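You operate a simulated robot arm through the tools that you are given. There is no shell and no other tool. Be economical: measure what you need, move in short steps, check, and stop when the job is done.

Carry out the task below with a simulated robot arm. There is one attempt and no reset: what you move stays moved.

TASK
Slide the orange tub along the top of the grey bench until it stands next to the yellow ticket.

It is judged by the outcome, as a careful person would: the job done as asked, and still so three seconds after it is handed in. It fails if anything else is knocked over, pushed out of place, dropped, spilled or broken.

THE ROBOT
A 7-joint arm with a two-finger parallel gripper, fixed in place. Base frame: the origin is at the foot of the arm, x ahead of it, y to its left, z up; the work surface is at about z = 0. Lengths are in mm, angles in degrees, forces in N, time in s.
With the tool pointing down near the work surface it reaches from about 240 to 620 mm from the base axis. Its first joint turns from -66.0 to 66.0 degrees. Payload 2.6 kg.
Tool frame: the origin (TCP) lies between the finger pads and is the grasp point; the fingertips stand 30 mm ahead of it; z points along the fingers, y is the line along which they close. The gripper opens to 94 mm. The fingers are 28 mm wide and 10 mm thick; the gripper's body (50 by 96 mm) begins 55 mm behind the TCP.
Orientation is that of the tool frame in the base frame, as [roll, pitch, yaw] about the fixed x, y, z axes, in that order (R = Rz(yaw) Ry(pitch) Rx(roll)). With the fingers straight down and closing along the base's y, the tool's x points along the base's -x, its y along +y and its z along -z.

THE INTERFACE
- The arm moves only by the tool apply_moves. Its argument "commands" is a list of rows, each a list of 7 numbers: the finger opening in mm, from 0 to 94, then the shift along the tool's x, y, z in mm, then the turn, a rotation vector about the tool's x, y, z in degrees. In form: [[jaw, dx, dy, dz, rx, ry, rz], ...]. A call has 1 to 10 rows; each row shifts and turns the commanded pose from where the row before left it, along the tool's axes as they then stand. A row lasts 0.2 s, in which the tool goes at most 50 mm and 8.6 degrees; a call with a longer step from one row to the next is refused whole, and so is a gripper value outside its range. A pose out of reach is approached as far as the arm can. The call stops where the force on the tool passes 40 N (or 10 N more than at its start, if that is more) or the arm is blocked; 0.2 s more then pass. The fingers move at their own pace (about 72 mm/s each) and stop on an object; they squeeze with about 44 N. The grip force told is the motor's: it shows also when the fingers shut on nothing. Time passes only in rows, and 0.2 s behind the last, so rows that do not move let the fingers close. It gives the time, the measured TCP pose, the force on the tool (base axes), the opening and the grip force at its end, in the units of the frame above (readings bear some noise).
- Cameras (640 x 400 px; columns grow to the right, rows downward): "scene" is fixed at [31.9, 425.2, 580.6]; the picture's right is [-0.83, -0.56, 0.00], its down [-0.23, 0.35, -0.91] and it looks along [0.50, -0.75, -0.42] (base axes); focal length 355 px, centre (320, 200). "wrist" rides on the gripper at [-37, 0, -58] in the tool frame; the picture's right is [0.00, -1.00, 0.00], its down [0.97, 0.00, -0.24] and it looks along [0.24, 0.00, 0.97] (tool axes); focal length 218 px, centre (320, 200).
- camera(camera): a new picture of that camera. No time passes.
- measure_at(camera, pixels): for up to 12 pixels [column, row] of the newest picture of that camera ("zoom" is the newest enlarged one), the place [x, y, z] in the base frame of the surface seen there, good to about 2 mm. No time passes.
- zoom(camera, box): a new picture of the part [left, top, right, bottom] of that camera's present view, enlarged. No time passes.
- sign_off(): hands the job in; it is judged then, once.

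Work in short steps. Measure before you move; look again where a grasp or a placing could have gone wrong, and mend it. You have 60 turns and 22 pictures in all, the two below and enlarged ones among them. Open the gripper and draw the arm clear of the work before you hand the job in, unless the task says otherwise; then end with one line.

The tools are called after "Emit:" by a JSON object that holds its "method" and its "body". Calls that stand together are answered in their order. apply_moves: Moves the arm, as the interface text tells. Its arguments: {"type":"object","properties":{"commands":{"type":"array","items":{"type":"array","items":{"type":"number"}}}},"required":["commands"]} The other tools are called the same way: camera (camera) takes a picture; measure_at (camera, pixels) gives the place of the surface under pixels of a picture; zoom (camera, box) takes an enlarged picture of a part of a camera's view; sign_off () hands the job in.

At the start:

```text
time: 0.0
position: [370.4, -285.4, 278.8]
ee_rot: [180.0, 0.0, -180.0]
wrist_force: [-0.4, 0.6, 0.1]
opening: 93.9
finger_force: 0.0
```

scene: 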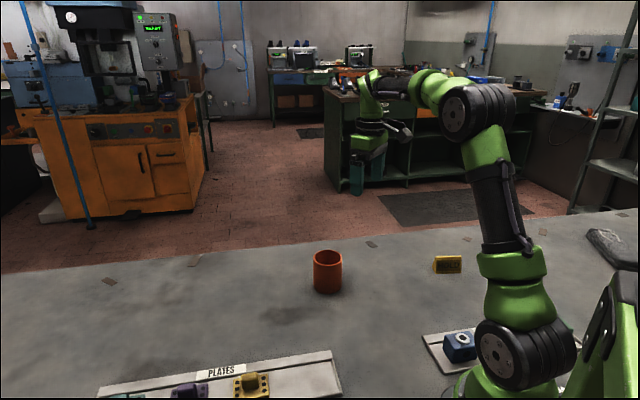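
wrist: 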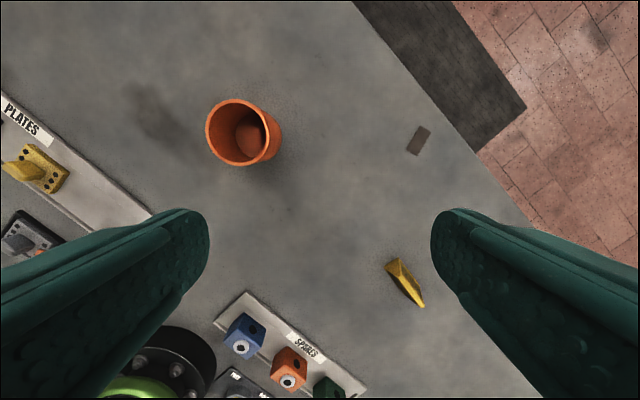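

The orange tub is at scene (327,272) and the yellow ticket at (447,264). I'll measure both.

Emit:
{"method": "measure_at", "body": {"camera": "scene", "pixels": [[327, 290], [314, 258], [341, 258], [327, 264], [327, 251], [328, 256], [434, 272], [461, 273], [436, 257], [461, 257], [447, 264]]}}

Emit:
{"method": "measure_at", "body": {"camera": "wrist", "pixels": [[240, 101], [207, 130], [268, 130], [238, 163], [250, 140], [281, 135], [388, 262], [400, 260], [424, 305], [417, 306], [405, 282], [418, 140]]}}

Emit:
{"method": "zoom", "body": {"camera": "scene", "box": [290, 220, 490, 345]}}

```text
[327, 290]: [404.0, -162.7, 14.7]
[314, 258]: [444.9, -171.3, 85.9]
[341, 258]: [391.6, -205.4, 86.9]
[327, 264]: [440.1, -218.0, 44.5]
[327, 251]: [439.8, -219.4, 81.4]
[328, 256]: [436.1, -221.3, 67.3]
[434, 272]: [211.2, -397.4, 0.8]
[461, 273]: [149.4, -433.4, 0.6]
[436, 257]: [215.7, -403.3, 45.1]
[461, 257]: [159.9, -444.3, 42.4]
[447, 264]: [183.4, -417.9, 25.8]
```

```text
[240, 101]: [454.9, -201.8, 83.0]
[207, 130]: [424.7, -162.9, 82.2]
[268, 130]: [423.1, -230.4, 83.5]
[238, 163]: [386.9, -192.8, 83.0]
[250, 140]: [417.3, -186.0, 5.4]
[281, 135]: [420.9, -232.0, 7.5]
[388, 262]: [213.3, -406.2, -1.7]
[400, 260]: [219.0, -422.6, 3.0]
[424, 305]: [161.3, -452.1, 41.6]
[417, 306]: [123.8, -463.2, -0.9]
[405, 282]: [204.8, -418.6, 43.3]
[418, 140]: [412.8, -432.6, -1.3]
```

```text
3.20 times, centred on (390, 282) of scene
```

zoom: 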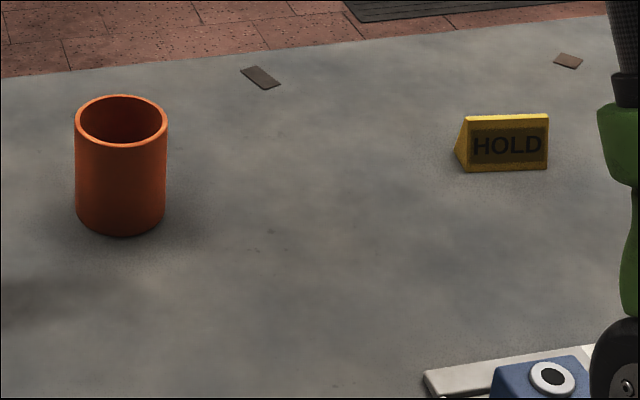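

Tub is centred about (422,-197), with a diameter near 72 and a height of 84. I'll pin down the ticket's end face and the spares tray near the path.

Emit:
{"method": "measure_at", "body": {"camera": "zoom", "pixels": [[467, 169], [460, 158], [457, 148], [466, 119], [462, 140], [545, 167], [545, 118], [426, 374], [440, 395], [580, 350], [510, 120], [510, 165]]}}

Emit:
{"method": "measure_at", "body": {"camera": "wrist", "pixels": [[247, 293], [360, 380], [290, 315], [440, 212], [205, 215]]}}

```text
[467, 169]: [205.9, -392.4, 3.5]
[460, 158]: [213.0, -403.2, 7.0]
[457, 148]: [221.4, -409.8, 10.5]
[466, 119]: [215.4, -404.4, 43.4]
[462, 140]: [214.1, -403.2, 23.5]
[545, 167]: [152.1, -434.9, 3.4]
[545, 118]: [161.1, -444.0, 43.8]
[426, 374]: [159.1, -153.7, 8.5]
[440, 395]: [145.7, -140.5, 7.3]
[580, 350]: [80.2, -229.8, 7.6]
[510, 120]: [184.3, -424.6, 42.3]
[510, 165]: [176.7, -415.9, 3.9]
```

```text
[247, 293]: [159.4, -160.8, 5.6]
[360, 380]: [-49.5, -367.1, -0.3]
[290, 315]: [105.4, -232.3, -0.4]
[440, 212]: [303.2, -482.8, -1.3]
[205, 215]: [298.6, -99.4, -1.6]
```

The ticket's near end is centred at about (216,-404), with its axis along (0.81,0.58) and the tray well off the path. The tub should end at about (257,-375). First I'll move above the tub and turn the jaws 35° so they close across the ticket's axis.

Emit:
{"method": "apply_moves", "body": {"commands": [[94, -17, 29, 0, 0, 0, 0], [94, -17, 29, 0, 0, 0, 0], [94, -18, 30, 0, 0, 0, 0], [94, 0, 0, 0, 0, 0, -7], [94, 0, 0, 0, 0, 0, -7], [94, 0, 0, 0, 0, 0, -7], [94, 0, 0, 0, 0, 0, -7], [94, 0, 0, 0, 0, 0, -7], [94, 0, 0, 40, 0, 0, 0], [94, 0, 0, 40, 0, 0, 0]]}}

Emit:
{"method": "camera", "body": {"camera": "wrist"}}

```text
time: 2.2
position: [422.4, -195.7, 200.0]
ee_rot: [-179.9, 0.0, -144.9]
wrist_force: [0.4, 0.8, -0.2]
opening: 93.7
finger_force: 0.1
```

```text
18 pictures are left
```

wrist: 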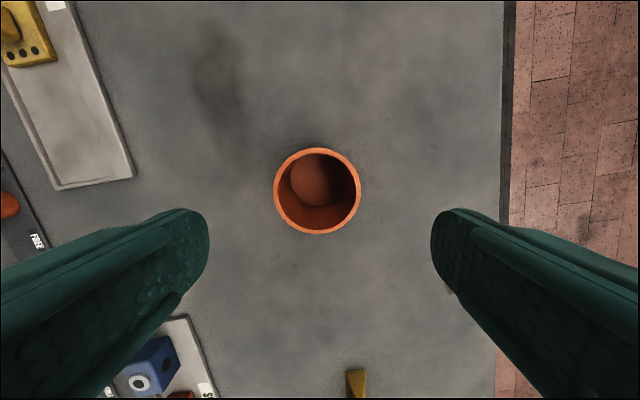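

The tub is centred between the jaws at column 318. I'll check its rim before lowering.

Emit:
{"method": "measure_at", "body": {"camera": "wrist", "pixels": [[317, 151], [317, 232], [277, 192], [358, 192]]}}

```text
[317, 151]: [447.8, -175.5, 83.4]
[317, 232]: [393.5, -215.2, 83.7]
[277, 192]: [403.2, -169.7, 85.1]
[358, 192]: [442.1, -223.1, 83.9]
```

The rim centre is (421,-196), right below the TCP. I'll lower to z≈48 with the jaws open.

Emit:
{"method": "apply_moves", "body": {"commands": [[94, 0, 0, 40, 0, 0, 0], [94, 0, 0, 40, 0, 0, 0], [94, 0, 0, 30, 0, 0, 0], [94, 0, 0, 25, 0, 0, 0], [94, 0, 0, 17, 0, 0, 0], [94, 0, 0, 0, 0, 0, 0]]}}

```text
time: 3.6
position: [424.1, -196.3, 48.7]
ee_rot: [180.0, 0.0, -144.9]
wrist_force: [0.8, 0.8, 0.8]
opening: 94.0
finger_force: 0.0
```

At grasp height with no contact. I'll close gently on the tub.

Emit:
{"method": "apply_moves", "body": {"commands": [[80, 0, 0, 0, 0, 0, 0], [70, 0, 0, 0, 0, 0, 0], [66, 0, 0, 0, 0, 0, 0], [66, 0, 0, 0, 0, 0, 0]]}}

Emit:
{"method": "zoom", "body": {"camera": "scene", "box": [250, 150, 490, 300]}}

```text
time: 4.6
position: [422.8, -198.2, 48.9]
ee_rot: [180.0, 0.0, -145.0]
wrist_force: [-0.3, -0.3, -0.2]
opening: 73.5
finger_force: 44.4
```

```text
2.67 times, centred on (370, 225) of scene
```

zoom: 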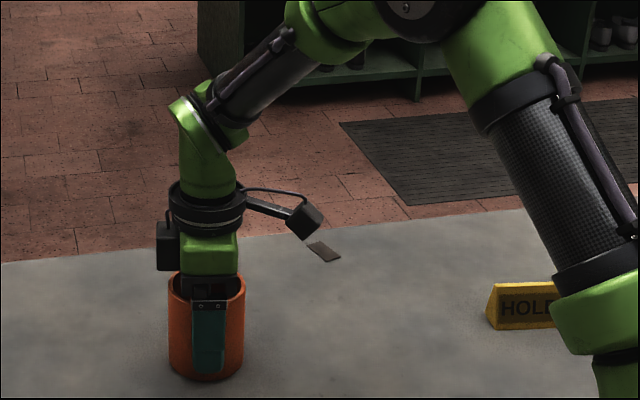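

The tub is gripped at an opening of 73.5 with no load on the tool. I'll drag it at constant height, doing the sideways part first so the last leg runs along the ticket's axis.

Emit:
{"method": "apply_moves", "body": {"commands": [[66, 10, -5, 0, 0, 0, 0], [66, 15, -9, 0, 0, 0, 0], [66, 15, -9, 0, 0, 0, 0], [66, 15, -9, 0, 0, 0, 0], [66, 15, -9, 0, 0, 0, 0], [66, 15, -9, 0, 0, 0, 0], [66, 15, 0, 0, 0, 0, 0], [66, 15, 0, 0, 0, 0, 0], [66, 0, 0, 0, 0, 0, 0]]}}

Emit:
{"method": "camera", "body": {"camera": "scene"}}

Emit:
{"method": "camera", "body": {"camera": "wrist"}}

```text
time: 6.6
position: [358.0, -306.1, 49.7]
ee_rot: [-179.9, 0.1, -144.9]
wrist_force: [3.8, 2.4, 9.4]
opening: 73.2
finger_force: 44.1
```

```text
16 pictures are left
```

scene: 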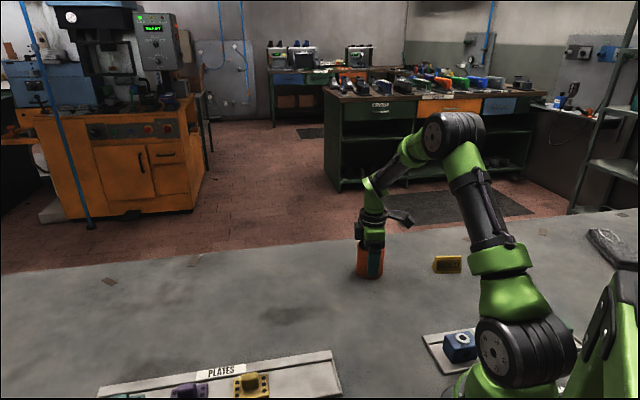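

```text
15 pictures are left
```

wrist: 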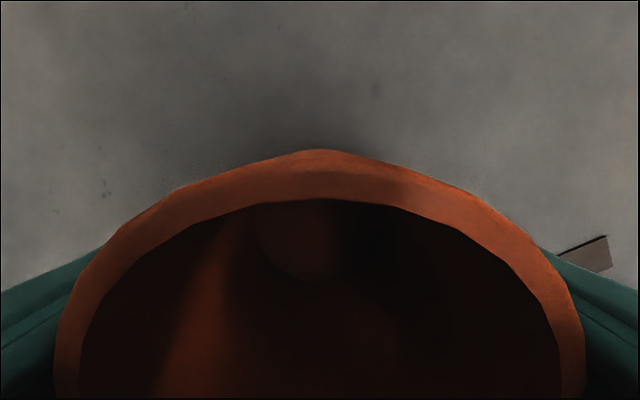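

The slide is going well, with light bench contact. The tub is at (358,-306) and about 122 mm remain straight along tool x; I'll do 100 and check.

Emit:
{"method": "apply_moves", "body": {"commands": [[66, 12, 0, 0, 0, 0, 0], [66, 15, 0, 0, 0, 0, 0], [66, 15, 0, 0, 0, 0, 0], [66, 15, 0, 0, 0, 0, 0], [66, 15, 0, 0, 0, 0, 0], [66, 15, 0, 0, 0, 0, 0], [66, 13, 1, 0, 0, 0, 0], [66, 0, 0, 0, 0, 0, 0]]}}

Emit:
{"method": "zoom", "body": {"camera": "scene", "box": [340, 180, 500, 280]}}

```text
time: 8.4
position: [273.7, -361.6, 48.4]
ee_rot: [-179.9, 0.0, -144.9]
wrist_force: [8.2, 1.1, 20.6]
opening: 73.6
finger_force: 44.1
```

```text
4.00 times, centred on (420, 230) of scene
```

zoom: 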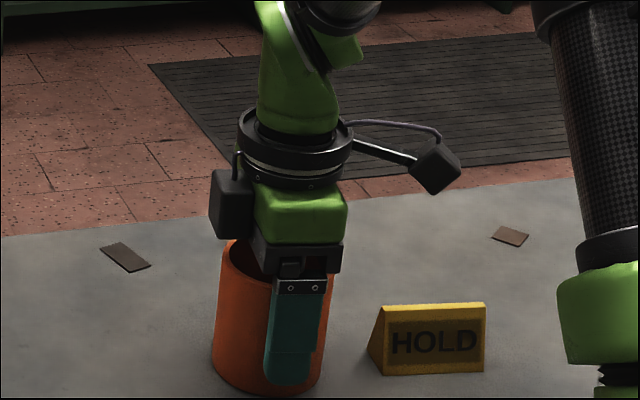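

The tub is upright on the bench, about 34 mm short of the ticket. The upward force has grown to 20 N, so I'll ease up by 0.5 mm over the final 20 mm.

Emit:
{"method": "apply_moves", "body": {"commands": [[66, 5, 0, -0.3, 0, 0, 0], [66, 7, 0, -0.2, 0, 0, 0], [66, 7, -1, 0, 0, 0, 0], [66, 2, 0, 0, 0, 0, 0], [66, 0, 0, 0, 0, 0, 0]]}}

Emit:
{"method": "zoom", "body": {"camera": "scene", "box": [340, 180, 500, 280]}}

```text
time: 9.6
position: [257.6, -375.2, 48.6]
ee_rot: [-180.0, 0.0, -145.0]
wrist_force: [7.2, 6.3, 23.7]
opening: 73.2
finger_force: 43.8
```

```text
4.00 times, centred on (420, 230) of scene
```

zoom: 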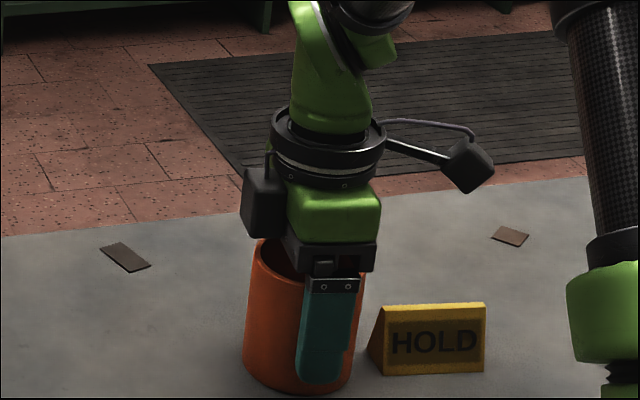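

The tub now stands close to the ticket, and I'll measure the gap.

Emit:
{"method": "measure_at", "body": {"camera": "zoom", "pixels": [[358, 330], [353, 365], [245, 340], [248, 365], [300, 388], [371, 350], [383, 310], [385, 368], [362, 358]]}}

```text
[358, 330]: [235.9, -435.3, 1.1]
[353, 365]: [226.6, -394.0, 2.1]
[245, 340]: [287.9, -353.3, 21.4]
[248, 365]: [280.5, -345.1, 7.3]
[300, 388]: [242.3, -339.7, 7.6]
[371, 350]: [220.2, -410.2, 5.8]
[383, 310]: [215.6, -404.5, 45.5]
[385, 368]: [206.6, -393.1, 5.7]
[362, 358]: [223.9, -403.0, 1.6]
```

The ticket hasn't moved and the gap is about 13 mm. I'll release, let it settle, then rise straight up.

Emit:
{"method": "apply_moves", "body": {"commands": [[74, 0, 0, 0, 0, 0, 0], [80, 0, 0, 0, 0, 0, 0], [92, 0, 0, 0, 0, 0, 0], [92, 0, 0, 0, 0, 0, 0]]}}

Emit:
{"method": "camera", "body": {"camera": "wrist"}}

```text
time: 10.6
position: [257.8, -374.2, 49.2]
ee_rot: [179.9, -0.1, -145.0]
wrist_force: [0.5, 0.6, 0.1]
opening: 92.0
finger_force: 0.1
```

```text
12 pictures are left
```

wrist: 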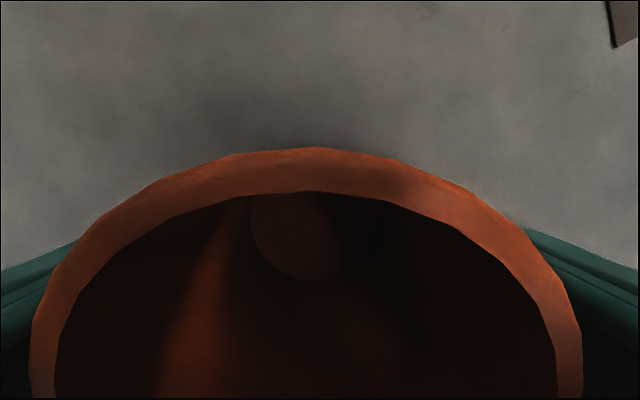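

The jaws are clear and the force reads zero. I'll rise straight up and then move away.

Emit:
{"method": "apply_moves", "body": {"commands": [[92, 0, 0, -15, 0, 0, 0], [92, 0, 0, -25, 0, 0, 0], [92, 0, 0, -35, 0, 0, 0], [92, 0, 0, -40, 0, 0, 0], [92, 0, 0, -40, 0, 0, 0], [92, -30, 0, -30, 0, 0, 0], [92, -40, 0, 0, 0, 0, 0], [92, -40, 0, 0, 0, 0, 0], [92, 0, 0, 0, 0, 0, 0]]}}

Emit:
{"method": "camera", "body": {"camera": "scene"}}

Emit:
{"method": "zoom", "body": {"camera": "scene", "box": [340, 220, 500, 320]}}

```text
time: 12.6
position: [347.6, -311.1, 231.6]
ee_rot: [179.9, 0.0, -145.0]
wrist_force: [-0.4, -0.3, -0.4]
opening: 92.0
finger_force: 0.0
```

```text
11 pictures are left
```

scene: 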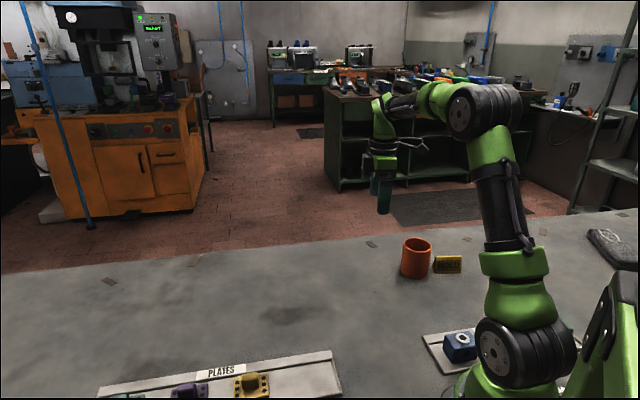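

```text
4.00 times, centred on (420, 270) of scene
```

zoom: 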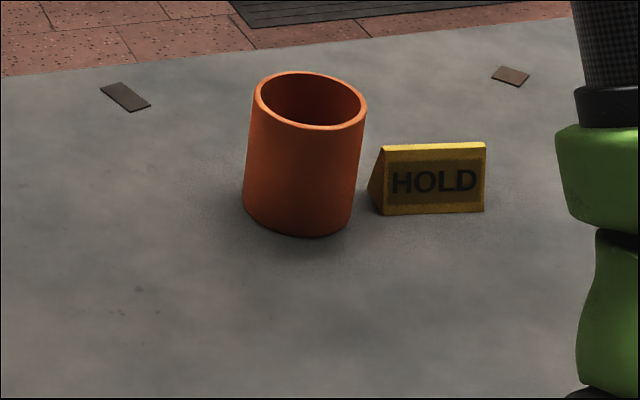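

The apparent lean matches the camera's perspective, but I'll confirm the rim is level.

Emit:
{"method": "measure_at", "body": {"camera": "zoom", "pixels": [[257, 95], [362, 107], [305, 127], [320, 74], [300, 232], [384, 149], [384, 210]]}}

```text
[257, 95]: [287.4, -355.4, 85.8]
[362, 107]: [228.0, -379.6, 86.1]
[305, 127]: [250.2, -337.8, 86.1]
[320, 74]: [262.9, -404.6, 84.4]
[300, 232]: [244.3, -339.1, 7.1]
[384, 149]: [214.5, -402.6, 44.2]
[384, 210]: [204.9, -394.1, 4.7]
```

The rim is level at z≈85, the tub is free-standing beside the ticket, and nothing else has moved. I'm handing it in.

Emit:
{"method": "sign_off", "body": {}}

```text
The job is handed in.
```

The orange tub was slid along the bench and now stands upright next to the yellow ticket, about 13 mm from it, with nothing else disturbed.
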